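You operate a simulated robot arm through the tools that you are given. There is no shell and no other tool.

You are at the controls of a simulated two-armed robot. One attempt, no reset.

Task
The strap is too tight: slacken it and tighten it again to the green.
Fine: yellow lever up, pull the black pin, work the orange lever, yellow lever shut; the black blocks stay.

Only the result counts: the job must be done as asked and must still hold three seconds after the hand-in. Knocking over, shifting, dropping, spilling or breaking anything else fails it.

Robot
Two 7-joint arms with fingered hands on one trunk, on a base that moves. Base frame: it is fixed to the floor where the robot stands at the start and does not move with it; the origin is under the middle of the robot, x ahead of it, y to its left, z up. Lengths are in mm, angles in degrees, forces in N, time in s.
The left shoulder is at the start at [73, 155, 1084], the right one opposite. With the tool pointing down near the work surface each hand reaches from about 480 to 880 mm from the robot's upright axis, wherever it stands, measured 20 degrees to its own side. Places, roughly: black block [-250, -1500, 1000]; black pull pin [0, -2100, 800]; brown panel [-250, -2250, 1000]; flat orange lever [-100, -2000, 900]; flat red lever [-300, -2600, 900]; flat yellow lever [0, -2300, 900]; orange clamp [0, -2250, 1000]. Payload 4 kg a hand.
Tool frame (each hand has its own): the origin (TCP) lies between the finger pads and is the grasp point; the fingertips stand 30 mm ahead of it; z points along the fingers, y is the line along which they close. The gripper opens to 104 mm; its body begins 35 mm behind the TCP. The gripper is a hand of 3 fingers: y runs from the thumb to the fingers, the wrist lies at [-15, -104, -178] in the tool frame.
Orientation is that of the tool frame in the base frame, as a unit quaternion [w, x, y, z]. With the fingers straight down and the wrist toward the robot, the tool's x, y and z point along [0, 1, 0], [1, 0, 0] and [0, 0, -1] of the base frame.

Tools
- The arms move only by the tool step_arm. It takes "left_motion", "right_motion" or both (then of equal length, played together; a hand with none holds still); each is a list that holds one entry, the list of rows, each a list of 6 numbers: the shift along the tool's x, y, z in units of 500 mm (1.0 is 500 mm), then the turn, a rotation vector about the tool's x, y, z in units of 60 degrees (1.0 is 60 degrees). In form: [[[x, y, z, wx, wy, wz], ...]]. A call has 1 to 20 rows; each row is the pose to reach, as a shift and turn from the pose commanded when the call began, along the tool's axes at that moment. A call with a number of a shift or a turn outside -1 to 1 is refused whole. Rows are played at 5 a second. More than 50 mm and 8.6 degrees between two rows, and nothing of the call is played. Where a pose cannot be reached the arm comes as near as it can. A force on the tool above 40 N (or 10 N above the force at the start of the call, whichever is more), or a blocked arm, ends the call early, and 0.2 s more pass. In this call time passes only in rows, and 0.2 s behind the last. The reply holds the time, the measured pose of the TCP, the force on the tool along the base axes, the opening and the grip force, in the units named above and with some noise, with the torque about the TCP (base axes, N m) and any sound that the robot's microphone picked up.
- Cameras (640 x 400 px; columns grow to the right, rows downward): "scene" is now at [143.6, 6.5, 1315.2]; the picture's right is [0.08, -1.00, -0.00], its down [-0.56, -0.04, -0.83] and it looks along [0.83, 0.07, -0.56] (base axes); focal length 271 px, centre (320, 200). "left" rides on the left gripper at [-64, -94, -117] in its tool frame; the picture's right is [-0.72, -0.33, 0.61], its down [0.64, -0.65, 0.40] and it looks along [0.27, 0.68, 0.68] (tool axes); focal length 238 px, centre (320, 200). "right" rides on the right gripper at [64, -94, -117] in its tool frame; the picture's right is [-0.72, 0.33, -0.61], its down [-0.64, -0.65, 0.40] and it looks along [-0.27, 0.68, 0.68] (tool axes); focal length 238 px, centre (320, 200). There is no depth. A picture from a camera that has moved, and an enlarged one, comes with that camera's place and axes in the base frame and with its lens.
- grab_frame(camera): a new picture of that camera. No time passes.
- lift_body(by): slides the trunk up (or, below 0, down) by that many mm; the arms and the scene camera ride with it, the base frame stays. It gives what a move gives, with no picture.
- drive_base(legs): drives the robot by 1 to 6 legs, each [ahead, left, turn to the left] in mm, mm and degrees, along the robot's own axes; the way and the turn of a leg run together, so that a leg with both is an arc; at most 1500 mm and 180 degrees a leg. The arms and the cameras ride along, it lands a little off, and it stops where it bumps. It gives what a move gives.
- set_fingers(index, middle, thumb_bend, thumb_turn, hand): sets how far each is bent, from 0 (flat) to 100 (curled in); at 30 the hand is open as for a grip, at 70 the pads meet at the TCP. One left out holds its place. A second passes; each finger stops where it meets its share of the squeeze, and holds until it gets a number again. It is the only way to open and close the hand. It gives what a move gives, with no picture; readings hold the bend of each and the force on the fingers (four entries, about 0 where the hand has none), thumb and palm. thumb_turn goes from beside the hand (0) to across from the fingers (100), as for a grip.
- turn_head(pan, tilt): turns the head with the scene camera to pan (to the left, within 86 degrees either way) and tilt (down, from -29 to 69), counted from straight ahead of the robot. It gives what a move gives.
- zoom(camera, box): a new picture of the part [left, top, right, bottom] of that camera's present view, enlarged. No time passes.
- close_job(): hands the job in; it is judged then, once.

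Places have to be worked out from the pictures, the camera data and where the tool is seen. Open the grippers and draw the arms clear of the work before you hand the job in, unless the task says otherwise.

The tools are called after "Call:" as name(argument=value, ...) on one line, values as JSON. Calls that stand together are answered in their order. step_arm: Moves the arms, as the interface text tells. Its arguments: {"type":"object","properties":{"left_motion":{"type":"array"},"right_motion":{"type":"array"}},"required":[]} The other tools are called the same way: lift_body (by) moves the trunk up or down; set_fingers (index, middle, thumb_bend, thumb_turn, hand) moves the fingers one by one; drive_base (legs) drives the base; turn_head (pan, tilt) turns the head that bears the scene camera; grab_frame (camera) takes a picture; zoom (camera, box) takes an enlarged picture of a part of a camera's view; close_job () hands the job in.

At the start:

```text
time_s: 0.0
left_tool_pos: [542.1, 170.6, 1093.8]
left_ee_rot: [0.0, 0.707, 0.707, -0.001]
left_wrist_force: [1.0, -0.8, 0.2]
left_wrist_torque: [-0.02, 0.01, 0.03]
left_finger_gap: 103.7
left_finger_force: 0.0
left_shape: jaw
left_bend: [30.0, 30.0, 30.0, 98.0]
left_finger forces: [0.1, 0.0, 0.0, 0.0, 0.0, 0.0]
right_tool_pos: [586.6, -199.4, 1077.1]
right_ee_rot: [-0.001, 0.707, 0.708, 0.0]
right_wrist_force: [-0.5, 0.9, -0.3]
right_wrist_torque: [0.02, -0.01, 0.02]
right_finger_gap: 103.7
right_finger_force: 0.1
right_shape: jaw
right_bend: [30.0, 30.0, 30.0, 98.0]
right_finger forces: [0.0, 0.0, 0.0, 0.1, 0.1, 0.1]
trunk travel left (down, up): [-500.0, 440.0]
robot x, y, heading: [-0.6, 2.6, -0.2]
head pan, tilt (commanded): [4.6, 33.7]
```

scene: 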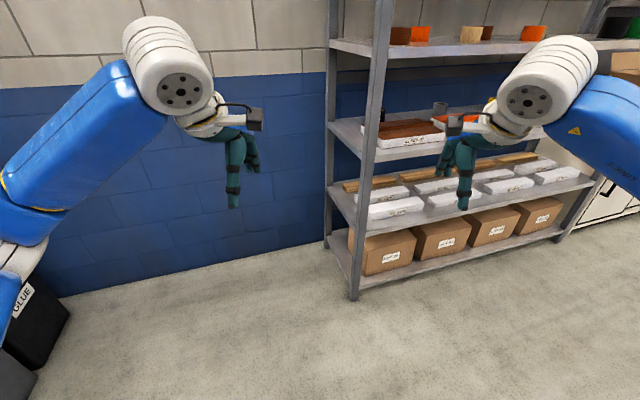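
right: 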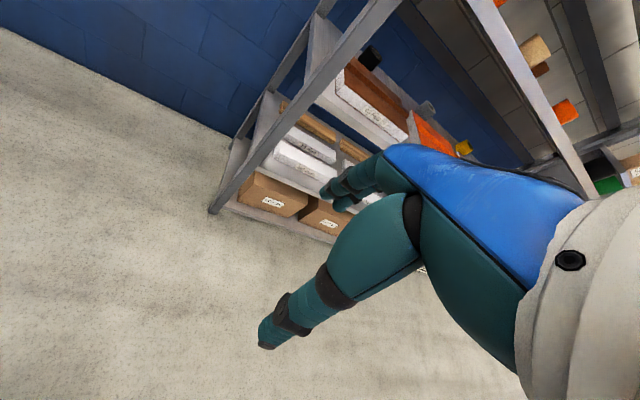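
left: 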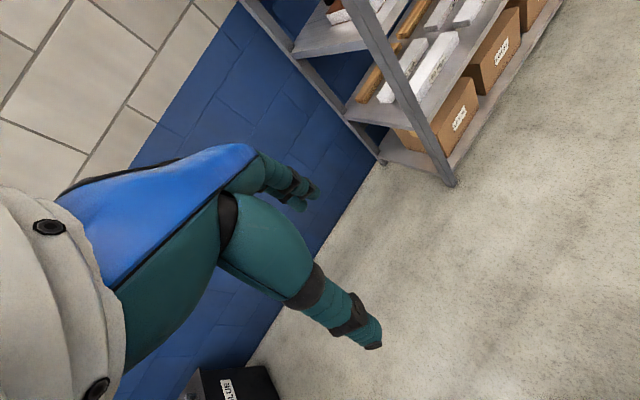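

The shelf is ahead, while the work is listed to my right (around y = -2200). I turn the head to the right to look at it first.

Call:
turn_head(pan=-80, tilt=15)

```text
time_s: 1.6
left_tool_pos: [539.1, 171.6, 1094.7]
left_ee_rot: [0.001, 0.707, 0.707, 0.0]
left_wrist_force: [-0.3, 0.8, -0.1]
left_wrist_torque: [-0.02, 0.01, 0.01]
left_finger_gap: 103.8
left_finger_force: 0.0
left_shape: jaw
left_bend: [30.0, 30.0, 30.0, 98.0]
left_finger forces: [0.1, 0.1, 0.0, 0.1, 0.0, 0.0]
right_tool_pos: [584.3, -198.6, 1077.6]
right_ee_rot: [0.0, 0.707, 0.707, 0.0]
right_wrist_force: [-0.1, -0.1, -0.8]
right_wrist_torque: [-0.01, 0.03, -0.01]
right_finger_gap: 103.6
right_finger_force: 0.1
right_shape: jaw
right_bend: [30.0, 30.0, 30.0, 98.0]
right_finger forces: [0.1, 0.1, 0.1, 0.0, 0.1, 0.0]
trunk travel left (down, up): [-500.0, 440.0]
robot x, y, heading: [0.5, 0.3, -0.0]
head pan, tilt (commanded): [-80.0, 15.0]
```

The head is turned; I take a picture to see the workplace.

Call:
grab_frame(camera="scene")

Call:
zoom(camera="scene", box=[220, 100, 460, 250])

```text
taken
camera scene: at [71.5, -92.7, 1345.3], right [-0.98, -0.17, 0.0], down [-0.05, 0.26, -0.97], along [0.17, -0.95, -0.26], focal length 271 px, centre (320, 200)
```

scene: 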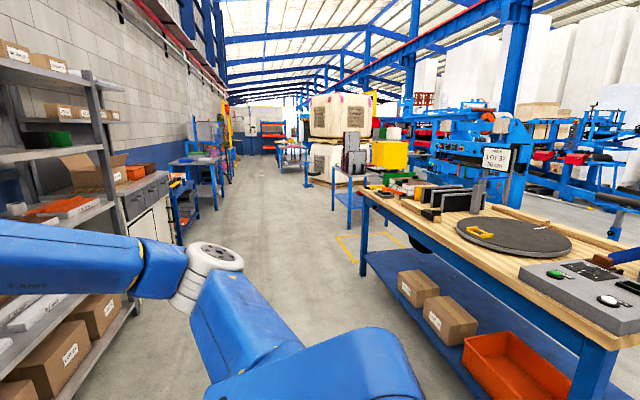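

```text
2.67 times, centred on (340, 175) of scene
camera zoom: at [71.5, -92.7, 1345.3], right [-0.98, -0.17, 0.0], down [-0.05, 0.26, -0.97], along [0.17, -0.95, -0.26], focal length 722 px, centre (267, 267)
```

zoom: 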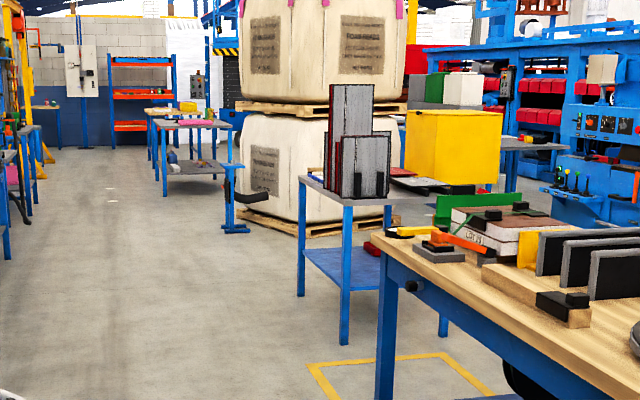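

The work sits at the far end of the wooden bench. I zoom in more closely on it and on the bench leg to work out height and distance.

Call:
zoom(camera="scene", box=[350, 160, 450, 222])

Call:
zoom(camera="scene", box=[320, 180, 480, 280])

Call:
zoom(camera="scene", box=[440, 150, 640, 275])

```text
6.40 times, centred on (400, 191) of scene
camera zoom: at [71.5, -92.7, 1345.3], right [-0.98, -0.17, 0.0], down [-0.05, 0.26, -0.97], along [0.17, -0.95, -0.26], focal length 1733 px, centre (-192, 258)
```

zoom: 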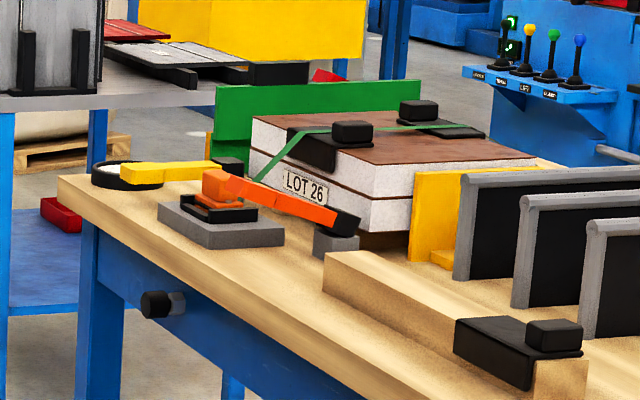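

```text
4.00 times, centred on (400, 230) of scene
camera zoom: at [71.5, -92.7, 1345.3], right [-0.98, -0.17, 0.0], down [-0.05, 0.26, -0.97], along [0.17, -0.95, -0.26], focal length 1083 px, centre (0, 80)
```

zoom: 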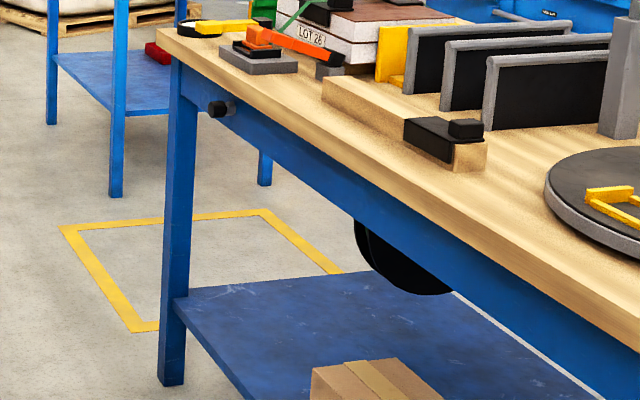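

```text
3.20 times, centred on (540, 212) of scene
camera zoom: at [71.5, -92.7, 1345.3], right [-0.98, -0.17, 0.0], down [-0.05, 0.26, -0.97], along [0.17, -0.95, -0.26], focal length 866 px, centre (-384, 160)
```

zoom: 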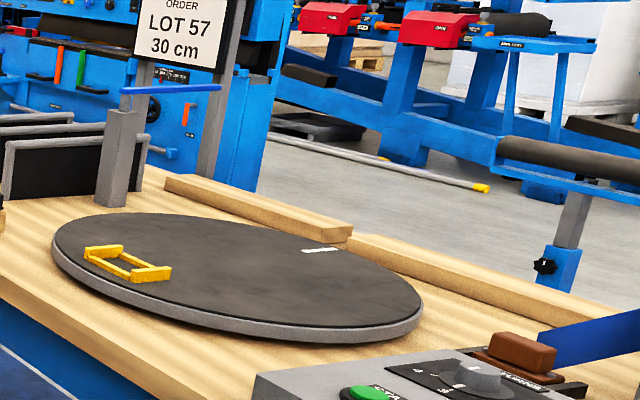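

From the rays, the bench top is at about z 820 and its front edge runs from [146,-2399] towards [-365,-1114]. The tensioner is around [-60,-2220], so I turn about 158° right to face the bench and slide left along the aisle.

Call:
drive_base(legs=[[0, 0, -158], [0, 1400, 0]])

Call:
turn_head(pan=40, tilt=35)

Call:
grab_frame(camera="scene")

```text
time_s: 15.2
left_tool_pos: [80.1, -1675.6, 1093.4]
left_ee_rot: [0.001, 0.826, -0.564, 0.0]
left_wrist_force: [-0.2, -0.2, 0.2]
left_wrist_torque: [-0.03, 0.0, 0.02]
left_finger_gap: 103.5
left_finger_force: 0.1
left_shape: jaw
left_bend: [30.0, 30.0, 30.0, 98.0]
left_finger forces: [0.0, 0.0, 0.0, 0.0, 0.0, 0.1]
right_tool_pos: [-99.2, -1346.4, 1078.3]
right_ee_rot: [0.0, 0.826, -0.563, 0.001]
right_wrist_force: [0.1, -0.1, 0.0]
right_wrist_torque: [0.01, 0.03, 0.01]
right_finger_gap: 103.5
right_finger_force: 0.1
right_shape: jaw
right_bend: [30.0, 30.0, 30.0, 98.0]
right_finger forces: [0.1, 0.0, 0.1, 0.1, 0.0, 0.0]
trunk travel left (down, up): [-500.0, 440.0]
robot x, y, heading: [517.4, -1316.1, -158.3]
head pan, tilt (commanded): [-80.0, 15.0]
```

```text
time_s: 17.1
left_tool_pos: [81.6, -1676.0, 1094.8]
left_ee_rot: [0.001, 0.826, -0.563, -0.002]
left_wrist_force: [0.7, -0.4, 0.2]
left_wrist_torque: [0.02, -0.06, 0.0]
left_finger_gap: 103.7
left_finger_force: 0.0
left_shape: jaw
left_bend: [30.0, 30.0, 30.0, 98.0]
left_finger forces: [0.0, 0.1, 0.0, 0.1, 0.0, 0.0]
right_tool_pos: [-96.9, -1348.4, 1079.6]
right_ee_rot: [0.001, 0.827, -0.562, 0.0]
right_wrist_force: [0.1, 0.2, -0.6]
right_wrist_torque: [0.01, -0.03, 0.0]
right_finger_gap: 103.7
right_finger_force: 0.1
right_shape: jaw
right_bend: [30.0, 30.0, 30.0, 98.0]
right_finger forces: [0.1, 0.1, 0.1, 0.0, 0.0, 0.0]
trunk travel left (down, up): [-500.0, 440.0]
robot x, y, heading: [523.1, -1320.6, -158.2]
head pan, tilt (commanded): [40.0, 35.0]
```

```text
taken
camera scene: at [427.5, -1416.9, 1313.2], right [-0.88, 0.48, 0.0], down [0.28, 0.5, -0.82], along [-0.39, -0.72, -0.58], focal length 271 px, centre (320, 200)
```

scene: 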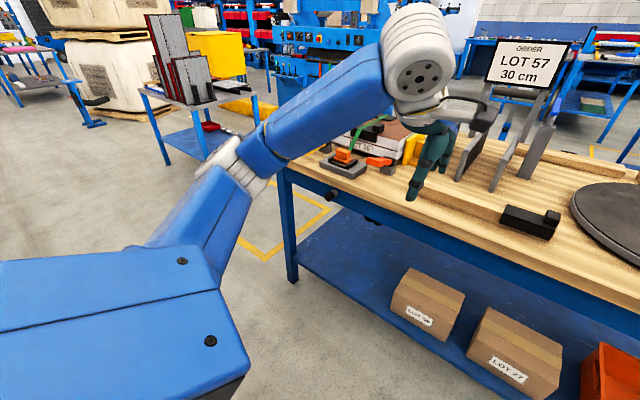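

The bench work is in view; the tensioner sits at about 640 mm to my left and 870–980 mm ahead. I slide left further, keeping clear of the bench edge, and raise the trunk a bit afterward for clearance.

Call:
lift_body(by=100)

Call:
drive_base(legs=[[0, 600, 0]])

Call:
turn_head(pan=0, tilt=40)

Call:
grab_frame(camera="scene")

```text
time_s: 18.5
left_tool_pos: [80.8, -1676.1, 1195.3]
left_ee_rot: [0.002, 0.826, -0.563, -0.001]
left_wrist_force: [-0.3, 0.2, -0.6]
left_wrist_torque: [0.04, -0.01, -0.01]
left_finger_gap: 103.8
left_finger_force: 0.0
left_shape: jaw
left_bend: [30.0, 30.0, 30.0, 98.0]
left_finger forces: [0.0, 0.0, 0.0, 0.0, 0.1, 0.1]
right_tool_pos: [-97.6, -1348.2, 1178.0]
right_ee_rot: [0.001, 0.827, -0.563, -0.001]
right_wrist_force: [-0.8, 0.0, 0.0]
right_wrist_torque: [0.0, 0.01, -0.04]
right_finger_gap: 103.5
right_finger_force: 0.0
right_shape: jaw
right_bend: [30.0, 30.0, 30.0, 98.0]
right_finger forces: [0.1, 0.1, 0.0, 0.0, 0.0, 0.0]
trunk travel left (down, up): [-600.0, 340.0]
robot x, y, heading: [518.6, -1316.6, -158.7]
head pan, tilt (commanded): [40.0, 35.0]
```

```text
time_s: 21.9
left_tool_pos: [293.2, -2223.6, 1195.0]
left_ee_rot: [0.003, 0.824, -0.566, 0.0]
left_wrist_force: [0.1, 1.0, 0.3]
left_wrist_torque: [-0.01, -0.01, -0.01]
left_finger_gap: 103.7
left_finger_force: 0.0
left_shape: jaw
left_bend: [30.0, 30.0, 30.0, 98.0]
left_finger forces: [0.1, 0.0, 0.0, 0.0, 0.0, 0.1]
right_tool_pos: [116.6, -1893.5, 1176.2]
right_ee_rot: [0.002, 0.824, -0.567, 0.001]
right_wrist_force: [0.1, -0.1, -0.2]
right_wrist_torque: [0.0, -0.01, 0.03]
right_finger_gap: 103.5
right_finger_force: 0.1
right_shape: jaw
right_bend: [30.0, 30.0, 30.0, 98.0]
right_finger forces: [0.1, 0.0, 0.0, 0.0, 0.1, 0.0]
trunk travel left (down, up): [-600.0, 340.0]
robot x, y, heading: [736.4, -1874.9, -159.3]
head pan, tilt (commanded): [40.0, 35.0]
```

```text
time_s: 22.9
left_tool_pos: [295.5, -2226.1, 1195.4]
left_ee_rot: [0.003, 0.824, -0.566, -0.001]
left_wrist_force: [0.2, 0.0, -0.2]
left_wrist_torque: [0.01, -0.01, 0.02]
left_finger_gap: 103.9
left_finger_force: 0.1
left_shape: jaw
left_bend: [30.0, 30.0, 30.0, 98.0]
left_finger forces: [0.0, 0.1, 0.0, 0.1, 0.1, 0.0]
right_tool_pos: [119.5, -1896.3, 1181.3]
right_ee_rot: [0.001, 0.825, -0.566, -0.001]
right_wrist_force: [0.7, 0.6, -0.1]
right_wrist_torque: [0.0, 0.01, -0.04]
right_finger_gap: 103.4
right_finger_force: 0.1
right_shape: jaw
right_bend: [30.0, 30.0, 30.0, 98.0]
right_finger forces: [0.0, 0.0, 0.0, 0.0, 0.1, 0.1]
trunk travel left (down, up): [-600.0, 340.0]
robot x, y, heading: [732.9, -1871.7, -158.6]
head pan, tilt (commanded): [0.0, 40.0]
```

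```text
taken
camera scene: at [605.5, -1923.9, 1405.6], right [-0.36, 0.93, 0.0], down [0.6, 0.23, -0.76], along [-0.71, -0.28, -0.64], focal length 271 px, centre (320, 200)
```

scene: 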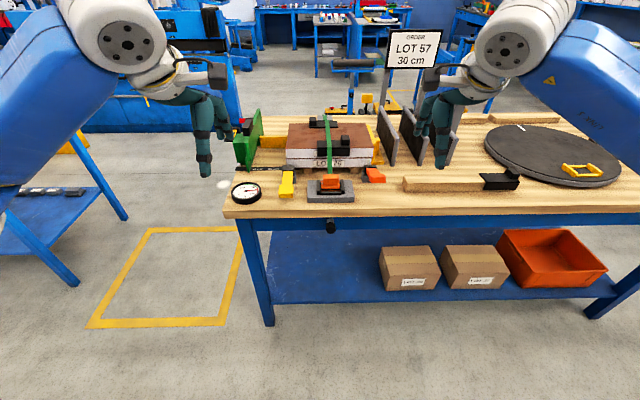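

Now I'm facing the work. I zoom in on the tensioner, the dial, and the strapped stack.

Call:
zoom(camera="scene", box=[215, 100, 415, 225])

Call:
zoom(camera="scene", box=[225, 155, 305, 205])

Call:
zoom(camera="scene", box=[285, 155, 397, 225])

```text
3.20 times, centred on (315, 162) of scene
camera zoom: at [605.5, -1923.9, 1405.6], right [-0.36, 0.93, 0.0], down [0.6, 0.23, -0.76], along [-0.71, -0.28, -0.64], focal length 866 px, centre (336, 320)
```

zoom: 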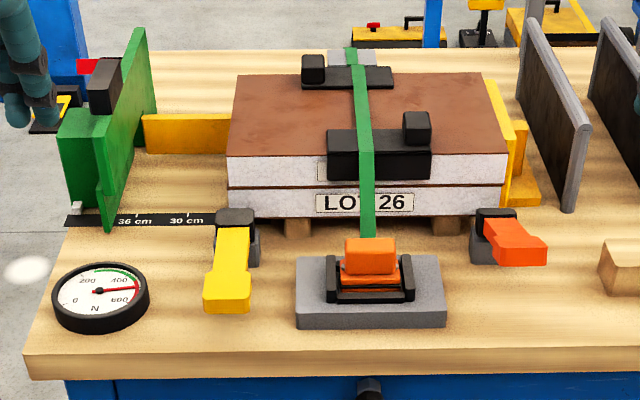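

```text
8.00 times, centred on (265, 180) of scene
camera zoom: at [605.5, -1923.9, 1405.6], right [-0.36, 0.93, 0.0], down [0.6, 0.23, -0.76], along [-0.71, -0.28, -0.64], focal length 2166 px, centre (760, 360)
```

zoom: 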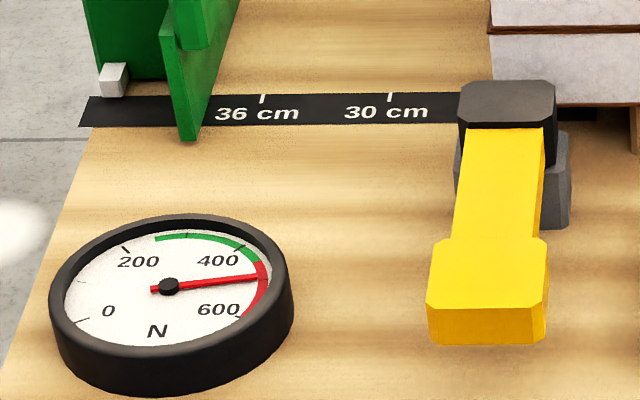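

```text
5.71 times, centred on (341, 190) of scene
camera zoom: at [605.5, -1923.9, 1405.6], right [-0.36, 0.93, 0.0], down [0.6, 0.23, -0.76], along [-0.71, -0.28, -0.64], focal length 1547 px, centre (200, 257)
```

zoom: 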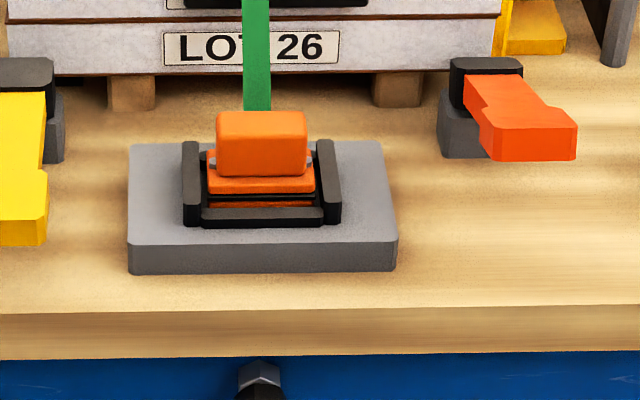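

Triangulating with the earlier view, the bench top is z≈841. The yellow lever lies flat with its tip near [43,-2252,893] and pivot near [-79,-2305,896]; the orange lever is about 20° up with its tip near [-67,-1999,936]; the pin knob is near [8,-2117,763]. The gauge reads about 500 N (red) with green at roughly 230–450. I drive forward 180 mm, hands high.

Call:
drive_base(legs=[[180, 0, 0]])

Call:
turn_head(pan=0, tilt=52)

Call:
grab_frame(camera="scene")

Call:
grab_frame(camera="left")

Call:
grab_frame(camera="right")

```text
time_s: 24.4
left_tool_pos: [129.8, -2289.0, 1198.5]
left_ee_rot: [0.003, 0.824, -0.566, -0.003]
left_wrist_force: [-1.3, -0.1, 0.3]
left_wrist_torque: [-0.03, -0.03, 0.01]
left_finger_gap: 103.9
left_finger_force: 0.1
left_shape: jaw
left_bend: [30.0, 30.0, 30.0, 98.0]
left_finger forces: [0.1, 0.1, 0.0, 0.0, 0.0, 0.0]
right_tool_pos: [-45.2, -1959.6, 1182.1]
right_ee_rot: [0.003, 0.824, -0.566, -0.002]
right_wrist_force: [0.0, -0.8, -0.1]
right_wrist_torque: [0.0, 0.03, 0.01]
right_finger_gap: 103.7
right_finger_force: 0.1
right_shape: jaw
right_bend: [30.0, 30.0, 30.0, 98.0]
right_finger forces: [0.0, 0.1, 0.1, 0.1, 0.0, 0.1]
trunk travel left (down, up): [-600.0, 340.0]
robot x, y, heading: [562.8, -1936.6, -159.0]
head pan, tilt (commanded): [0.0, 40.0]
```

```text
time_s: 25.2
left_tool_pos: [127.4, -2289.7, 1197.6]
left_ee_rot: [0.003, 0.824, -0.566, -0.002]
left_wrist_force: [-0.3, 0.6, 0.5]
left_wrist_torque: [0.0, -0.01, 0.03]
left_finger_gap: 103.8
left_finger_force: 0.1
left_shape: jaw
left_bend: [30.0, 30.0, 30.0, 98.0]
left_finger forces: [0.1, 0.1, 0.0, 0.1, 0.0, 0.0]
right_tool_pos: [-46.6, -1959.5, 1180.0]
right_ee_rot: [0.002, 0.824, -0.566, 0.0]
right_wrist_force: [-0.8, 0.0, -0.4]
right_wrist_torque: [-0.01, 0.0, 0.01]
right_finger_gap: 103.8
right_finger_force: 0.2
right_shape: jaw
right_bend: [30.0, 30.0, 30.0, 98.0]
right_finger forces: [0.0, 0.0, 0.0, 0.0, 0.0, 0.0]
trunk travel left (down, up): [-600.0, 340.0]
robot x, y, heading: [570.1, -1938.6, -159.0]
head pan, tilt (commanded): [0.0, 52.0]
```

```text
taken
camera scene: at [445.9, -1985.1, 1388.8], right [-0.36, 0.93, 0.0], down [0.74, 0.28, -0.61], along [-0.57, -0.22, -0.79], focal length 271 px, centre (320, 200)
```

scene: 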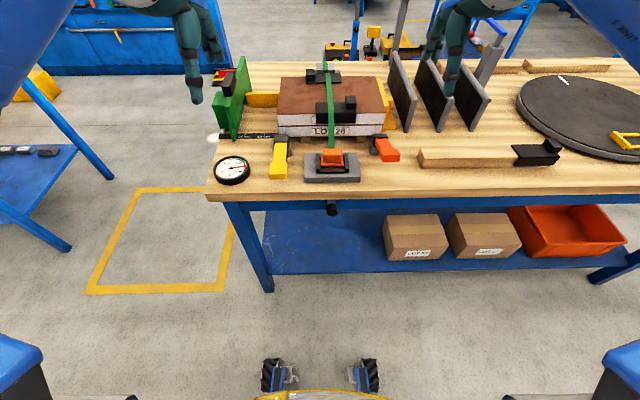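

```text
taken
camera left: at [194.0, -2197.8, 1314.3], right [0.04, 0.79, -0.62], down [0.84, -0.37, -0.41], along [-0.55, -0.5, -0.67], focal length 238 px, centre (320, 200)
```

left: 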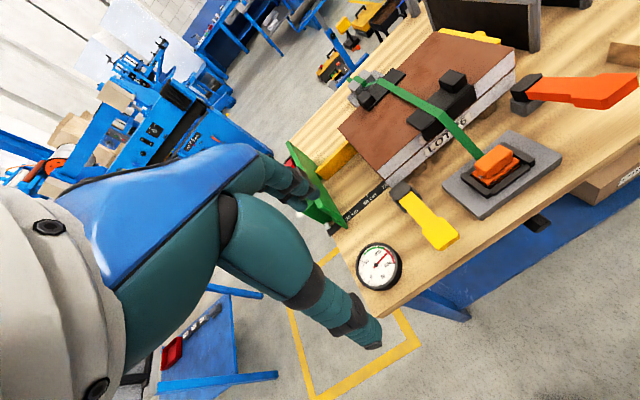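

```text
taken
camera right: at [63.1, -1984.5, 1297.7], right [-0.56, 0.56, 0.61], down [0.38, 0.83, -0.41], along [-0.74, 0.01, -0.68], focal length 238 px, centre (320, 200)
```

right: 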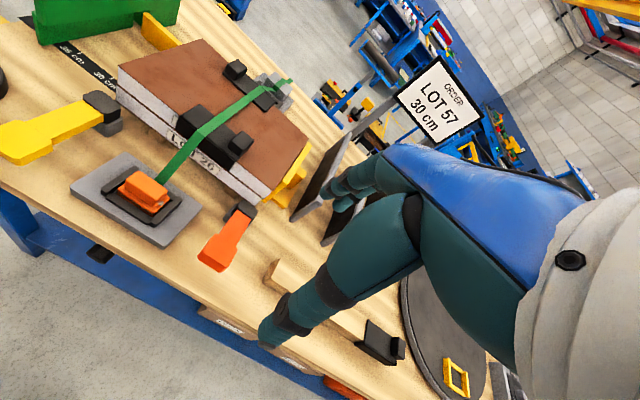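

I zoom in on the levers from the wrist cameras to see their profiles and clearances.

Call:
zoom(camera="left", box=[330, 150, 490, 250])

Call:
zoom(camera="left", box=[430, 60, 640, 191])

Call:
zoom(camera="right", box=[60, 80, 300, 230])

Call:
zoom(camera="scene", box=[200, 100, 420, 238])

```text
4.00 times, centred on (410, 200) of left
camera zoom: at [194.0, -2197.8, 1314.3], right [0.04, 0.79, -0.62], down [0.84, -0.37, -0.41], along [-0.55, -0.5, -0.67], focal length 953 px, centre (-40, 200)
```

zoom: 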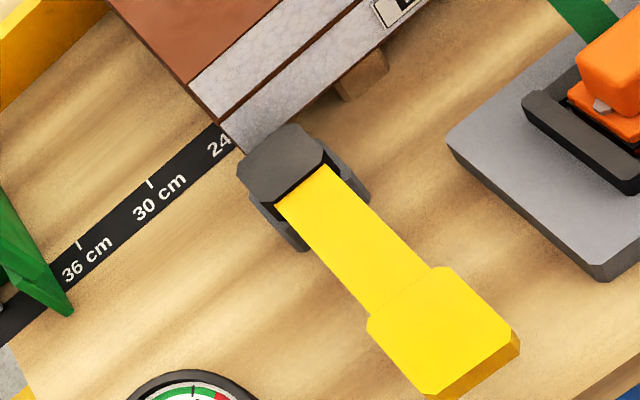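

```text
3.05 times, centred on (535, 126) of left
camera zoom: at [194.0, -2197.8, 1314.3], right [0.04, 0.79, -0.62], down [0.84, -0.37, -0.41], along [-0.55, -0.5, -0.67], focal length 726 px, centre (-335, 427)
```

zoom: 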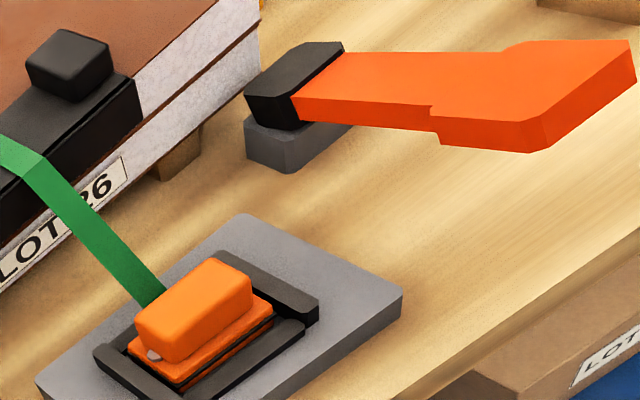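

```text
2.67 times, centred on (180, 155) of right
camera zoom: at [63.1, -1984.5, 1297.7], right [-0.56, 0.56, 0.61], down [0.38, 0.83, -0.41], along [-0.74, 0.01, -0.68], focal length 636 px, centre (693, 320)
```

zoom: 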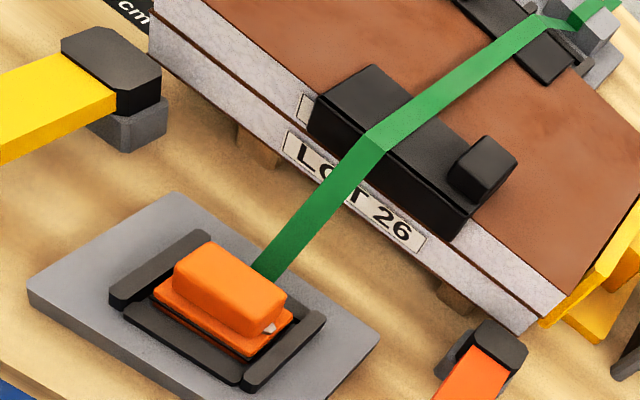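

```text
2.90 times, centred on (310, 169) of scene
camera zoom: at [445.9, -1985.1, 1388.8], right [-0.36, 0.93, 0.0], down [0.74, 0.28, -0.61], along [-0.57, -0.22, -0.79], focal length 785 px, centre (349, 290)
```

zoom: 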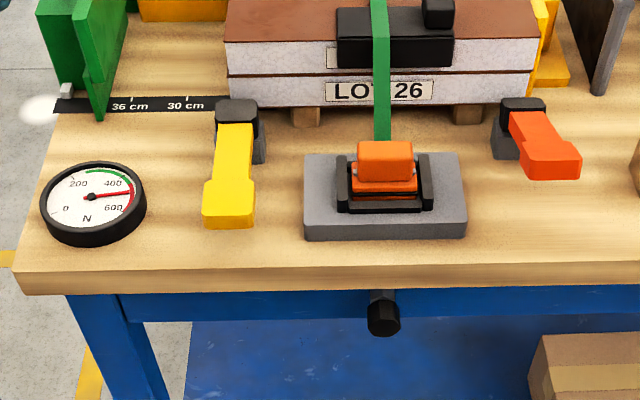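

Both hands need their closing line across the levers, so I yaw the left hand +90° and the right hand −90° about their tool z while they're still high. First 60° of it.

Call:
step_arm(left_motion=[[[0, 0, 0, 0, 0, 0.142], [0, 0, 0, 0, 0, 0.284], [0, 0, 0, 0, 0, 0.426], [0, 0, 0, 0, 0, 0.568], [0, 0, 0, 0, 0, 0.71], [0, 0, 0, 0, 0, 0.852], [0, 0, 0, 0, 0, 0.99]]], right_motion=[[[0, 0, 0, 0, 0, -0.142], [0, 0, 0, 0, 0, -0.284], [0, 0, 0, 0, 0, -0.426], [0, 0, 0, 0, 0, -0.568], [0, 0, 0, 0, 0, -0.71], [0, 0, 0, 0, 0, -0.852], [0, 0, 0, 0, 0, -0.99]]])

```text
time_s: 26.8
left_tool_pos: [127.6, -2289.9, 1196.9]
left_ee_rot: [-0.004, -0.433, 0.901, 0.001]
left_wrist_force: [-0.3, 0.3, -0.2]
left_wrist_torque: [0.03, 0.0, -0.03]
left_finger_gap: 103.8
left_finger_force: 0.1
left_shape: jaw
left_bend: [30.0, 30.0, 30.0, 98.0]
left_finger forces: [0.0, 0.0, 0.0, 0.0, 0.0, 0.0]
right_tool_pos: [-46.7, -1959.6, 1181.0]
right_ee_rot: [0.001, 0.967, -0.253, -0.001]
right_wrist_force: [-0.6, -0.7, -0.1]
right_wrist_torque: [0.01, -0.01, -0.02]
right_finger_gap: 103.6
right_finger_force: 0.0
right_shape: jaw
right_bend: [30.0, 30.0, 30.0, 98.0]
right_finger forces: [0.0, 0.1, 0.1, 0.0, 0.0, 0.0]
right hand out of reach, approached as far as the arm can: row 5, 6, 7
trunk travel left (down, up): [-600.0, 340.0]
robot x, y, heading: [560.3, -1938.9, -158.9]
head pan, tilt (commanded): [0.0, 52.0]
```

The left hand yawed fully; the right one is limited to about 40°. I'll use the left hand for the yellow lever: finish its yaw by 30°, and narrow its fingers a bit.

Call:
step_arm(left_motion=[[[0, 0, 0, 0, 0, 0.13], [0, 0, 0, 0, 0, 0.26], [0, 0, 0, 0, 0, 0.39], [0, 0, 0, 0, 0, 0.51]]])

Call:
set_fingers(hand="left", index=42, middle=42, thumb_bend=42)

Call:
grab_frame(camera="left")

Call:
grab_frame(camera="scene")

```text
time_s: 27.8
left_tool_pos: [126.4, -2290.4, 1197.3]
left_ee_rot: [-0.003, -0.18, 0.984, -0.001]
left_wrist_force: [-0.4, -0.4, 0.1]
left_wrist_torque: [0.0, 0.02, -0.05]
left_finger_gap: 103.9
left_finger_force: 0.1
left_shape: jaw
left_bend: [30.0, 30.0, 30.0, 98.0]
left_finger forces: [0.0, 0.0, 0.1, 0.1, 0.1, 0.0]
right_tool_pos: [-48.5, -1959.6, 1182.2]
right_ee_rot: [0.002, 0.967, -0.253, -0.001]
right_wrist_force: [0.7, -0.9, -0.3]
right_wrist_torque: [0.03, 0.02, 0.02]
right_finger_gap: 103.8
right_finger_force: 0.1
right_shape: jaw
right_bend: [30.0, 30.0, 30.0, 98.0]
right_finger forces: [0.1, 0.0, 0.0, 0.1, 0.0, 0.0]
trunk travel left (down, up): [-600.0, 340.0]
robot x, y, heading: [565.5, -1937.4, -158.9]
head pan, tilt (commanded): [0.0, 52.0]
```

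```text
time_s: 28.8
left_tool_pos: [127.7, -2289.9, 1197.5]
left_ee_rot: [-0.003, -0.182, 0.983, 0.0]
left_wrist_force: [0.3, 0.3, 0.1]
left_wrist_torque: [-0.03, 0.0, 0.04]
left_finger_gap: 73.7
left_finger_force: 0.1
left_shape: fingers
left_bend: [42.0, 42.0, 42.0, 98.0]
left_finger forces: [0.1, 0.0, 0.0, 0.0, 0.0, 0.0]
right_tool_pos: [-47.0, -1960.3, 1181.3]
right_ee_rot: [0.001, 0.967, -0.254, -0.002]
right_wrist_force: [-0.1, -0.2, -0.6]
right_wrist_torque: [0.01, -0.02, 0.0]
right_finger_gap: 103.7
right_finger_force: 0.1
right_shape: jaw
right_bend: [30.0, 30.0, 30.0, 98.0]
right_finger forces: [0.0, 0.0, 0.1, 0.0, 0.1, 0.1]
trunk travel left (down, up): [-600.0, 340.0]
robot x, y, heading: [563.6, -1939.0, -158.9]
head pan, tilt (commanded): [0.0, 52.0]
```

```text
taken
camera left: at [222.4, -2356.2, 1314.6], right [0.78, -0.05, -0.62], down [-0.37, -0.84, -0.4], along [-0.5, 0.54, -0.68], focal length 238 px, centre (320, 200)
```

left: 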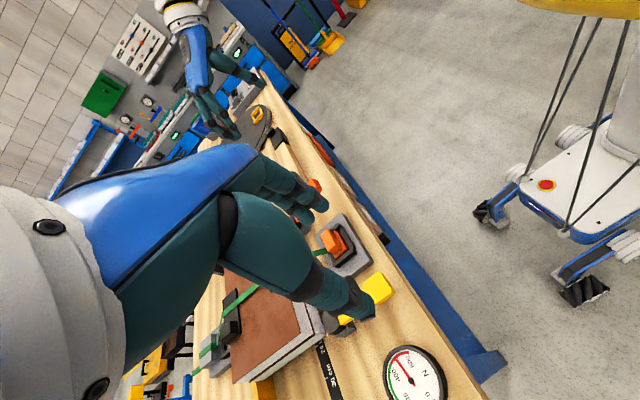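

```text
taken
camera scene: at [446.0, -1984.9, 1388.8], right [-0.36, 0.93, 0.0], down [0.74, 0.28, -0.61], along [-0.57, -0.22, -0.79], focal length 271 px, centre (320, 200)
```

scene: 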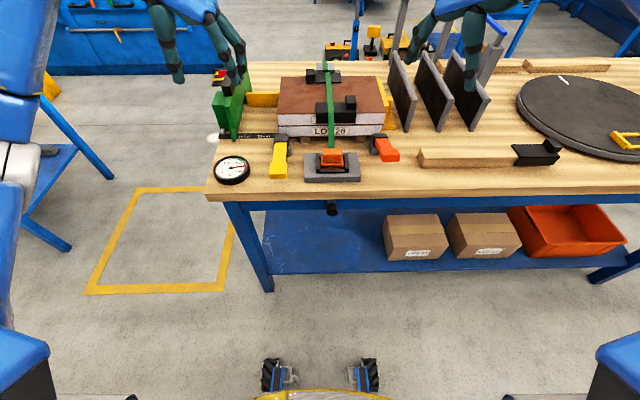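

The left tool axes are now x = forward, y = right, z = down. I move it over the yellow handle to about z≈1000 and look again before descending.

Call:
step_arm(left_motion=[[[0.03, 0.026, 0.07, 0, 0, 0], [0.06, 0.053, 0.14, 0, 0, 0], [0.09, 0.079, 0.21, 0, 0, 0], [0.12, 0.106, 0.28, 0, 0, 0], [0.15, 0.132, 0.35, 0, 0, 0], [0.15, 0.132, 0.4, 0, 0, 0]]])

Call:
grab_frame(camera="left")

Call:
zoom(camera="scene", box=[200, 90, 420, 228])

```text
time_s: 30.2
left_tool_pos: [32.5, -2256.3, 998.0]
left_ee_rot: [-0.004, -0.182, 0.983, 0.0]
left_wrist_force: [0.3, -0.6, 0.1]
left_wrist_torque: [0.02, -0.02, 0.02]
left_finger_gap: 73.5
left_finger_force: 0.1
left_shape: fingers
left_bend: [42.0, 42.0, 42.0, 98.0]
left_finger forces: [0.0, 0.0, 0.0, 0.0, 0.1, 0.1]
right_tool_pos: [-47.3, -1958.5, 1181.1]
right_ee_rot: [0.002, 0.967, -0.254, -0.001]
right_wrist_force: [0.2, -0.6, -0.7]
right_wrist_torque: [0.01, -0.03, 0.01]
right_finger_gap: 103.5
right_finger_force: 0.1
right_shape: jaw
right_bend: [30.0, 30.0, 30.0, 98.0]
right_finger forces: [0.0, 0.1, 0.0, 0.0, 0.0, 0.1]
trunk travel left (down, up): [-600.0, 340.0]
robot x, y, heading: [563.5, -1937.5, -159.0]
head pan, tilt (commanded): [0.0, 52.0]
```

```text
taken
camera left: at [127.6, -2321.8, 1114.2], right [0.78, -0.05, -0.62], down [-0.37, -0.84, -0.4], along [-0.5, 0.54, -0.68], focal length 238 px, centre (320, 200)
```

left: 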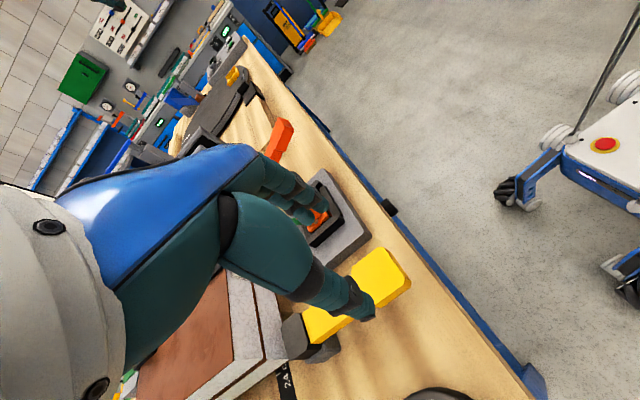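

```text
2.90 times, centred on (310, 159) of scene
camera zoom: at [445.8, -1984.7, 1388.8], right [-0.36, 0.93, 0.0], down [0.74, 0.28, -0.61], along [-0.57, -0.22, -0.79], focal length 785 px, centre (349, 319)
```

zoom: 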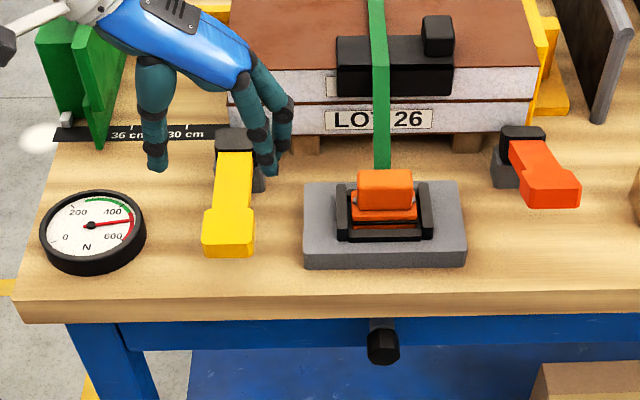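

The TCP projects right over the yellow handle, with thumb to its left and fingers to its right. I descend 106 mm to about z 892.

Call:
step_arm(left_motion=[[[0, 0, 0.07, 0, 0, 0], [0, 0, 0.14, 0, 0, 0], [0, 0, 0.18, 0, 0, 0], [0, 0, 0.212, 0, 0, 0]]])

Call:
zoom(camera="scene", box=[200, 100, 360, 200])

Call:
zoom(camera="left", box=[200, 180, 480, 355])

```text
time_s: 31.2
left_tool_pos: [30.5, -2256.8, 891.8]
left_ee_rot: [-0.004, -0.182, 0.983, -0.001]
left_wrist_force: [0.4, -0.7, -0.7]
left_wrist_torque: [-0.01, -0.02, -0.03]
left_finger_gap: 73.4
left_finger_force: 0.0
left_shape: fingers
left_bend: [42.0, 42.0, 42.0, 98.0]
left_finger forces: [0.0, 0.0, 0.0, 0.1, 0.0, 0.0]
right_tool_pos: [-47.6, -1958.1, 1181.6]
right_ee_rot: [0.002, 0.967, -0.254, 0.0]
right_wrist_force: [1.0, 0.1, 0.5]
right_wrist_torque: [-0.04, 0.01, 0.02]
right_finger_gap: 103.8
right_finger_force: 0.1
right_shape: jaw
right_bend: [30.0, 30.0, 30.0, 98.0]
right_finger forces: [0.0, 0.0, 0.0, 0.1, 0.1, 0.0]
trunk travel left (down, up): [-600.0, 340.0]
robot x, y, heading: [567.7, -1939.8, -159.0]
head pan, tilt (commanded): [0.0, 52.0]
```

```text
4.00 times, centred on (280, 150) of scene
camera zoom: at [445.4, -1984.6, 1388.7], right [-0.36, 0.93, 0.0], down [0.74, 0.28, -0.61], along [-0.57, -0.22, -0.79], focal length 1083 px, centre (480, 400)
```

zoom: 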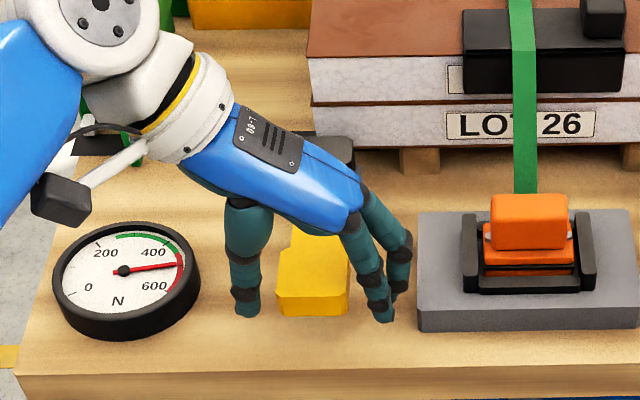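

```text
2.29 times, centred on (340, 268) of left
camera zoom: at [124.8, -2322.9, 1008.6], right [0.78, -0.05, -0.62], down [-0.37, -0.84, -0.4], along [-0.5, 0.54, -0.68], focal length 545 px, centre (274, 46)
```

zoom: 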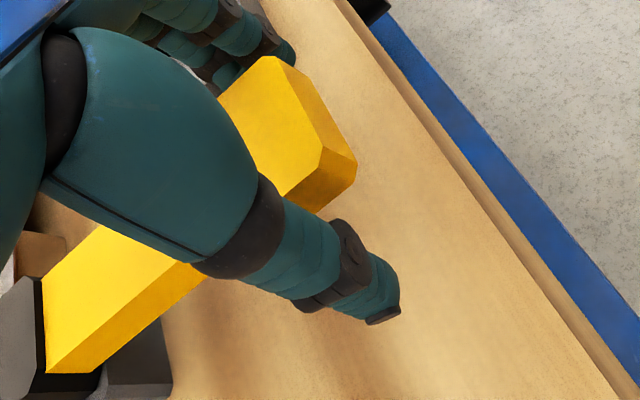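

The hand straddles the yellow handle with no contact forces. I close the fingers and thumb onto it.

Call:
set_fingers(hand="left", index=62, middle=62, thumb_bend=62)

Call:
zoom(camera="scene", box=[200, 100, 360, 200])

```text
time_s: 32.2
left_tool_pos: [29.6, -2256.5, 891.2]
left_ee_rot: [-0.004, -0.183, 0.983, -0.001]
left_wrist_force: [-0.4, -1.2, -1.8]
left_wrist_torque: [0.04, 0.02, -0.06]
left_finger_gap: 36.3
left_finger_force: 6.6
left_shape: fingers
left_bend: [57.0, 61.0, 57.0, 97.0]
left_finger forces: [5.0, 1.5, 0.0, 0.1, 6.9, 0.0]
right_tool_pos: [-46.8, -1960.1, 1181.0]
right_ee_rot: [0.002, 0.967, -0.253, -0.001]
right_wrist_force: [-0.5, -0.3, -0.1]
right_wrist_torque: [0.0, -0.04, -0.05]
right_finger_gap: 104.0
right_finger_force: 0.1
right_shape: jaw
right_bend: [30.0, 30.0, 30.0, 98.0]
right_finger forces: [0.0, 0.0, 0.0, 0.0, 0.1, 0.1]
trunk travel left (down, up): [-600.0, 340.0]
robot x, y, heading: [564.3, -1941.4, -159.2]
head pan, tilt (commanded): [0.0, 52.0]
```

```text
4.00 times, centred on (280, 150) of scene
camera zoom: at [445.2, -1984.9, 1388.7], right [-0.36, 0.93, 0.0], down [0.74, 0.28, -0.61], along [-0.57, -0.22, -0.79], focal length 1083 px, centre (480, 400)
```

zoom: 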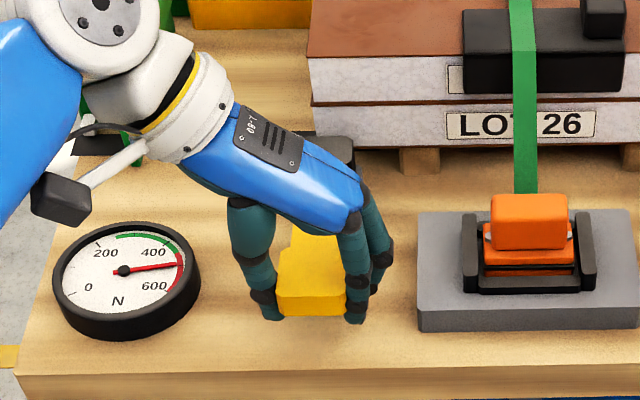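

Thumb and index hold the handle (gap 36 mm, ~7 N). I now swing it up along an arc of ~115 mm radius about its pivot, first 25°.

Call:
step_arm(left_motion=[[[0.0024, 0, -0.0333, 0, 0.1389, 0], [0.0097, 0, -0.066, 0, 0.2778, 0], [0.0215, 0, -0.0972, 0, 0.4167, 0]]])

Call:
zoom(camera="scene", box=[200, 100, 360, 200])

```text
time_s: 33.0
left_tool_pos: [25.4, -2258.8, 936.0]
left_ee_rot: [-0.211, -0.176, 0.961, -0.041]
left_wrist_force: [12.5, 7.7, -18.7]
left_wrist_torque: [-0.07, -0.43, -0.27]
left_finger_gap: 32.9
left_finger_force: 13.1
left_shape: fingers
left_bend: [58.0, 59.0, 58.0, 97.0]
left_finger forces: [5.9, 13.6, 0.0, 0.0, 6.0, 0.1]
right_tool_pos: [-46.3, -1958.8, 1180.4]
right_ee_rot: [0.001, 0.967, -0.253, -0.002]
right_wrist_force: [0.3, 0.2, 0.1]
right_wrist_torque: [-0.03, 0.03, 0.0]
right_finger_gap: 103.8
right_finger_force: 0.1
right_shape: jaw
right_bend: [30.0, 30.0, 30.0, 98.0]
right_finger forces: [0.0, 0.0, 0.0, 0.0, 0.0, 0.0]
trunk travel left (down, up): [-600.0, 340.0]
robot x, y, heading: [565.6, -1934.8, -159.1]
head pan, tilt (commanded): [0.0, 52.0]
```

```text
4.00 times, centred on (280, 150) of scene
camera zoom: at [445.8, -1985.0, 1388.1], right [-0.36, 0.93, 0.0], down [0.74, 0.28, -0.61], along [-0.57, -0.22, -0.79], focal length 1083 px, centre (480, 400)
```

zoom: 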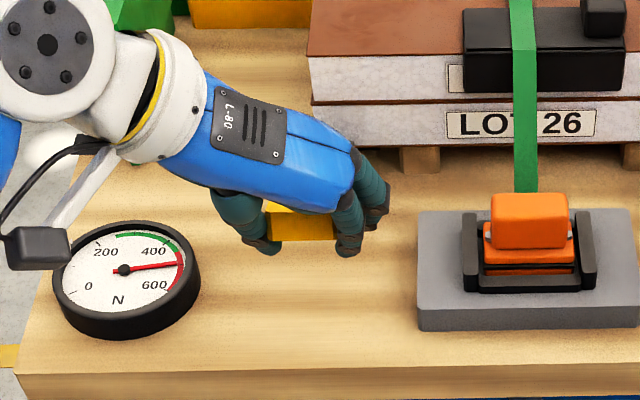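

The lever rises with ~20 N resistance, and the pinch lets it pivot in the fingers. I continue the arc from 25° to about 57°, keeping the tool pitch nearly steady.

Call:
step_arm(left_motion=[[[0.0259, 0, -0.0188, 0, 0.05, 0], [0.0542, 0, -0.0339, 0, 0.1, 0], [0.0844, 0, -0.0448, 0, 0.13, 0], [0.1158, 0, -0.0516, 0, 0.13, 0]]])

Call:
zoom(camera="scene", box=[200, 100, 360, 200])

Call:
grab_frame(camera="left")

```text
time_s: 34.0
left_tool_pos: [-15.7, -2274.3, 990.1]
left_ee_rot: [-0.281, -0.176, 0.942, -0.053]
left_wrist_force: [0.4, 0.1, -0.5]
left_wrist_torque: [0.05, 0.01, -0.02]
left_finger_gap: 21.8
left_finger_force: 0.1
left_shape: fingers
left_bend: [62.0, 62.0, 62.0, 97.0]
left_finger forces: [0.2, 0.0, 0.0, 0.1, 0.0, 0.0]
right_tool_pos: [-46.8, -1958.6, 1181.4]
right_ee_rot: [0.001, 0.967, -0.254, -0.001]
right_wrist_force: [-0.5, 0.0, -1.0]
right_wrist_torque: [0.01, 0.02, 0.0]
right_finger_gap: 103.6
right_finger_force: 0.1
right_shape: jaw
right_bend: [30.0, 30.0, 30.0, 98.0]
right_finger forces: [0.0, 0.0, 0.0, 0.0, 0.1, 0.0]
trunk travel left (down, up): [-600.0, 340.0]
robot x, y, heading: [562.8, -1939.8, -158.9]
head pan, tilt (commanded): [0.0, 52.0]
```

```text
4.00 times, centred on (280, 150) of scene
camera zoom: at [445.2, -1984.5, 1388.7], right [-0.36, 0.93, 0.0], down [0.74, 0.28, -0.61], along [-0.57, -0.22, -0.79], focal length 1083 px, centre (480, 400)
```

zoom: 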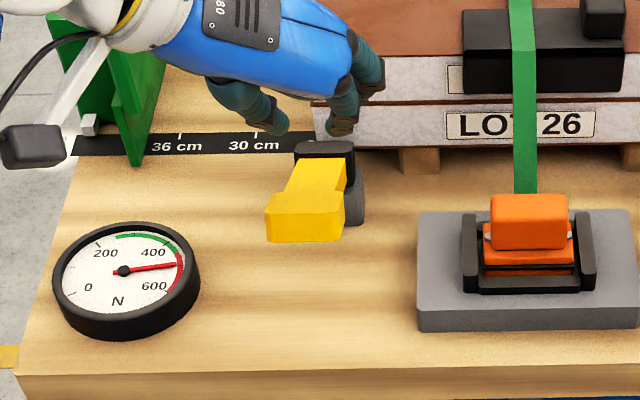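

```text
taken
camera left: at [127.3, -2321.2, 1053.1], right [0.36, -0.21, -0.91], down [-0.47, -0.88, 0.01], along [-0.8, 0.43, -0.42], focal length 238 px, centre (320, 200)
```

left: 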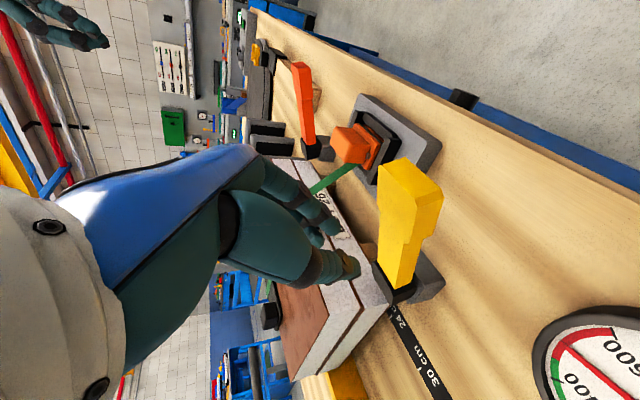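

The fingers slipped off; the lever stays at about 27° by friction. I'll instead close the fingers and push from underneath, with the hand parallel to the lever: first close to 70, then rise, back off, and pitch the hand forward.

Call:
set_fingers(hand="left", index=70, middle=70, thumb_bend=70)

Call:
step_arm(left_motion=[[[0.0436, 0, -0.0671, 0, 0, 0], [-0.032, 0, -0.116, 0, 0.1, 0], [-0.099, 0, -0.16, 0, 0.2, 0], [-0.166, 0, -0.203, 0, 0.3, 0], [-0.21, 0, -0.136, 0, 0.4, 0], [-0.264, 0, -0.052, 0, 0.45, 0], [-0.319, 0, 0.032, 0, 0.45, 0]]])

Call:
grab_frame(camera="scene")

Call:
grab_frame(camera="left")

```text
time_s: 35.0
left_tool_pos: [-16.8, -2273.9, 989.7]
left_ee_rot: [-0.281, -0.175, 0.942, -0.052]
left_wrist_force: [0.3, 0.3, 0.3]
left_wrist_torque: [0.01, 0.04, -0.03]
left_finger_gap: 1.5
left_finger_force: 0.1
left_shape: fingers
left_bend: [70.0, 70.0, 70.0, 97.0]
left_finger forces: [0.0, 0.0, 0.1, 0.0, 0.1, 0.1]
right_tool_pos: [-47.3, -1959.3, 1181.1]
right_ee_rot: [0.001, 0.967, -0.253, -0.001]
right_wrist_force: [-0.1, 0.5, -0.2]
right_wrist_torque: [-0.01, -0.03, 0.01]
right_finger_gap: 103.8
right_finger_force: 0.1
right_shape: jaw
right_bend: [30.0, 30.0, 30.0, 98.0]
right_finger forces: [0.0, 0.0, 0.0, 0.0, 0.0, 0.0]
trunk travel left (down, up): [-600.0, 340.0]
robot x, y, heading: [565.3, -1937.2, -158.9]
head pan, tilt (commanded): [0.0, 52.0]
```

```text
refused: row 7 steps farther than a row can; nothing moved
```

```text
taken
camera scene: at [445.8, -1984.6, 1388.7], right [-0.36, 0.93, 0.0], down [0.74, 0.28, -0.61], along [-0.57, -0.22, -0.79], focal length 271 px, centre (320, 200)
```

scene: 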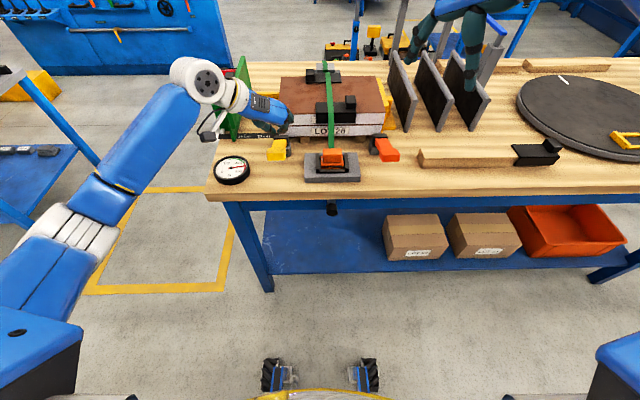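

```text
taken
camera left: at [127.9, -2321.1, 1052.6], right [0.36, -0.21, -0.91], down [-0.47, -0.88, 0.01], along [-0.8, 0.43, -0.42], focal length 238 px, centre (320, 200)
```

left: 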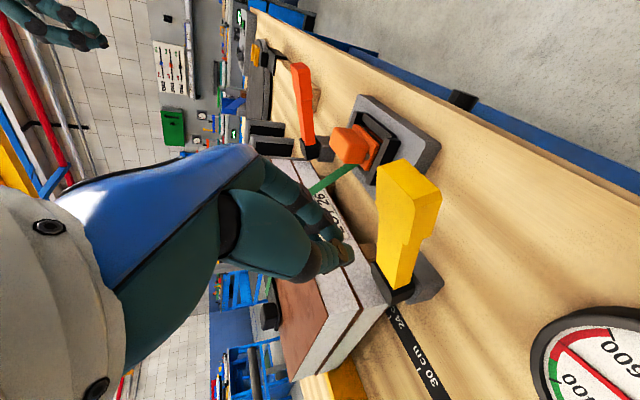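

Row 7 was just too long; the same path with finer rows.

Call:
step_arm(left_motion=[[[0.0436, 0, -0.0671, 0, 0, 0], [-0.032, 0, -0.116, 0, 0.1, 0], [-0.099, 0, -0.16, 0, 0.2, 0], [-0.166, 0, -0.203, 0, 0.3, 0], [-0.21, 0, -0.136, 0, 0.4, 0], [-0.25, 0, -0.073, 0, 0.45, 0], [-0.285, 0, -0.02, 0, 0.45, 0], [-0.319, 0, 0.032, 0, 0.45, 0]]])

Call:
grab_frame(camera="scene")

Call:
grab_frame(camera="left")

```text
time_s: 36.8
left_tool_pos: [100.1, -2230.3, 887.1]
left_ee_rot: [-0.493, -0.157, 0.851, -0.09]
left_wrist_force: [0.0, 0.1, -0.2]
left_wrist_torque: [0.01, 0.02, 0.01]
left_finger_gap: 1.6
left_finger_force: 0.0
left_shape: fingers
left_bend: [70.0, 70.0, 70.0, 97.0]
left_finger forces: [0.1, 0.1, 0.1, 0.0, 0.0, 0.0]
right_tool_pos: [-47.5, -1959.1, 1180.6]
right_ee_rot: [0.001, 0.967, -0.253, -0.002]
right_wrist_force: [-0.6, -0.4, 0.7]
right_wrist_torque: [-0.02, 0.03, -0.03]
right_finger_gap: 103.6
right_finger_force: 0.1
right_shape: jaw
right_bend: [30.0, 30.0, 30.0, 98.0]
right_finger forces: [0.1, 0.0, 0.1, 0.0, 0.1, 0.0]
trunk travel left (down, up): [-600.0, 340.0]
robot x, y, heading: [566.6, -1944.4, -159.0]
head pan, tilt (commanded): [0.0, 52.0]
```

```text
taken
camera scene: at [446.3, -1984.9, 1388.8], right [-0.36, 0.93, 0.0], down [0.74, 0.28, -0.61], along [-0.57, -0.22, -0.79], focal length 271 px, centre (320, 200)
```

scene: 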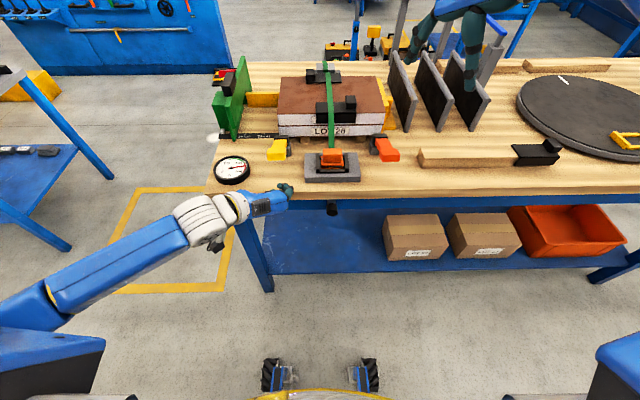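

```text
taken
camera left: at [258.2, -2272.5, 890.2], right [-0.05, -0.37, -0.93], down [-0.39, -0.85, 0.35], along [-0.92, 0.38, -0.1], focal length 238 px, centre (320, 200)
```

left: 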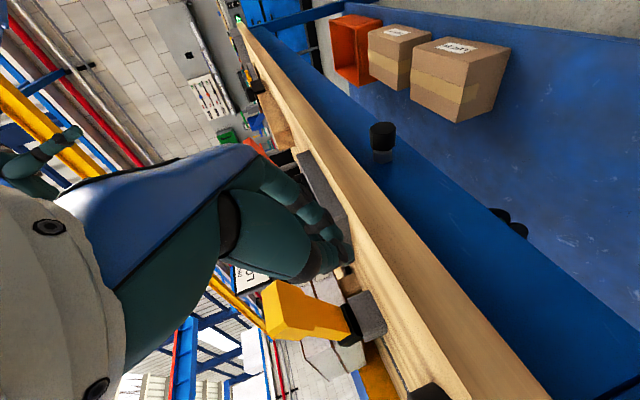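

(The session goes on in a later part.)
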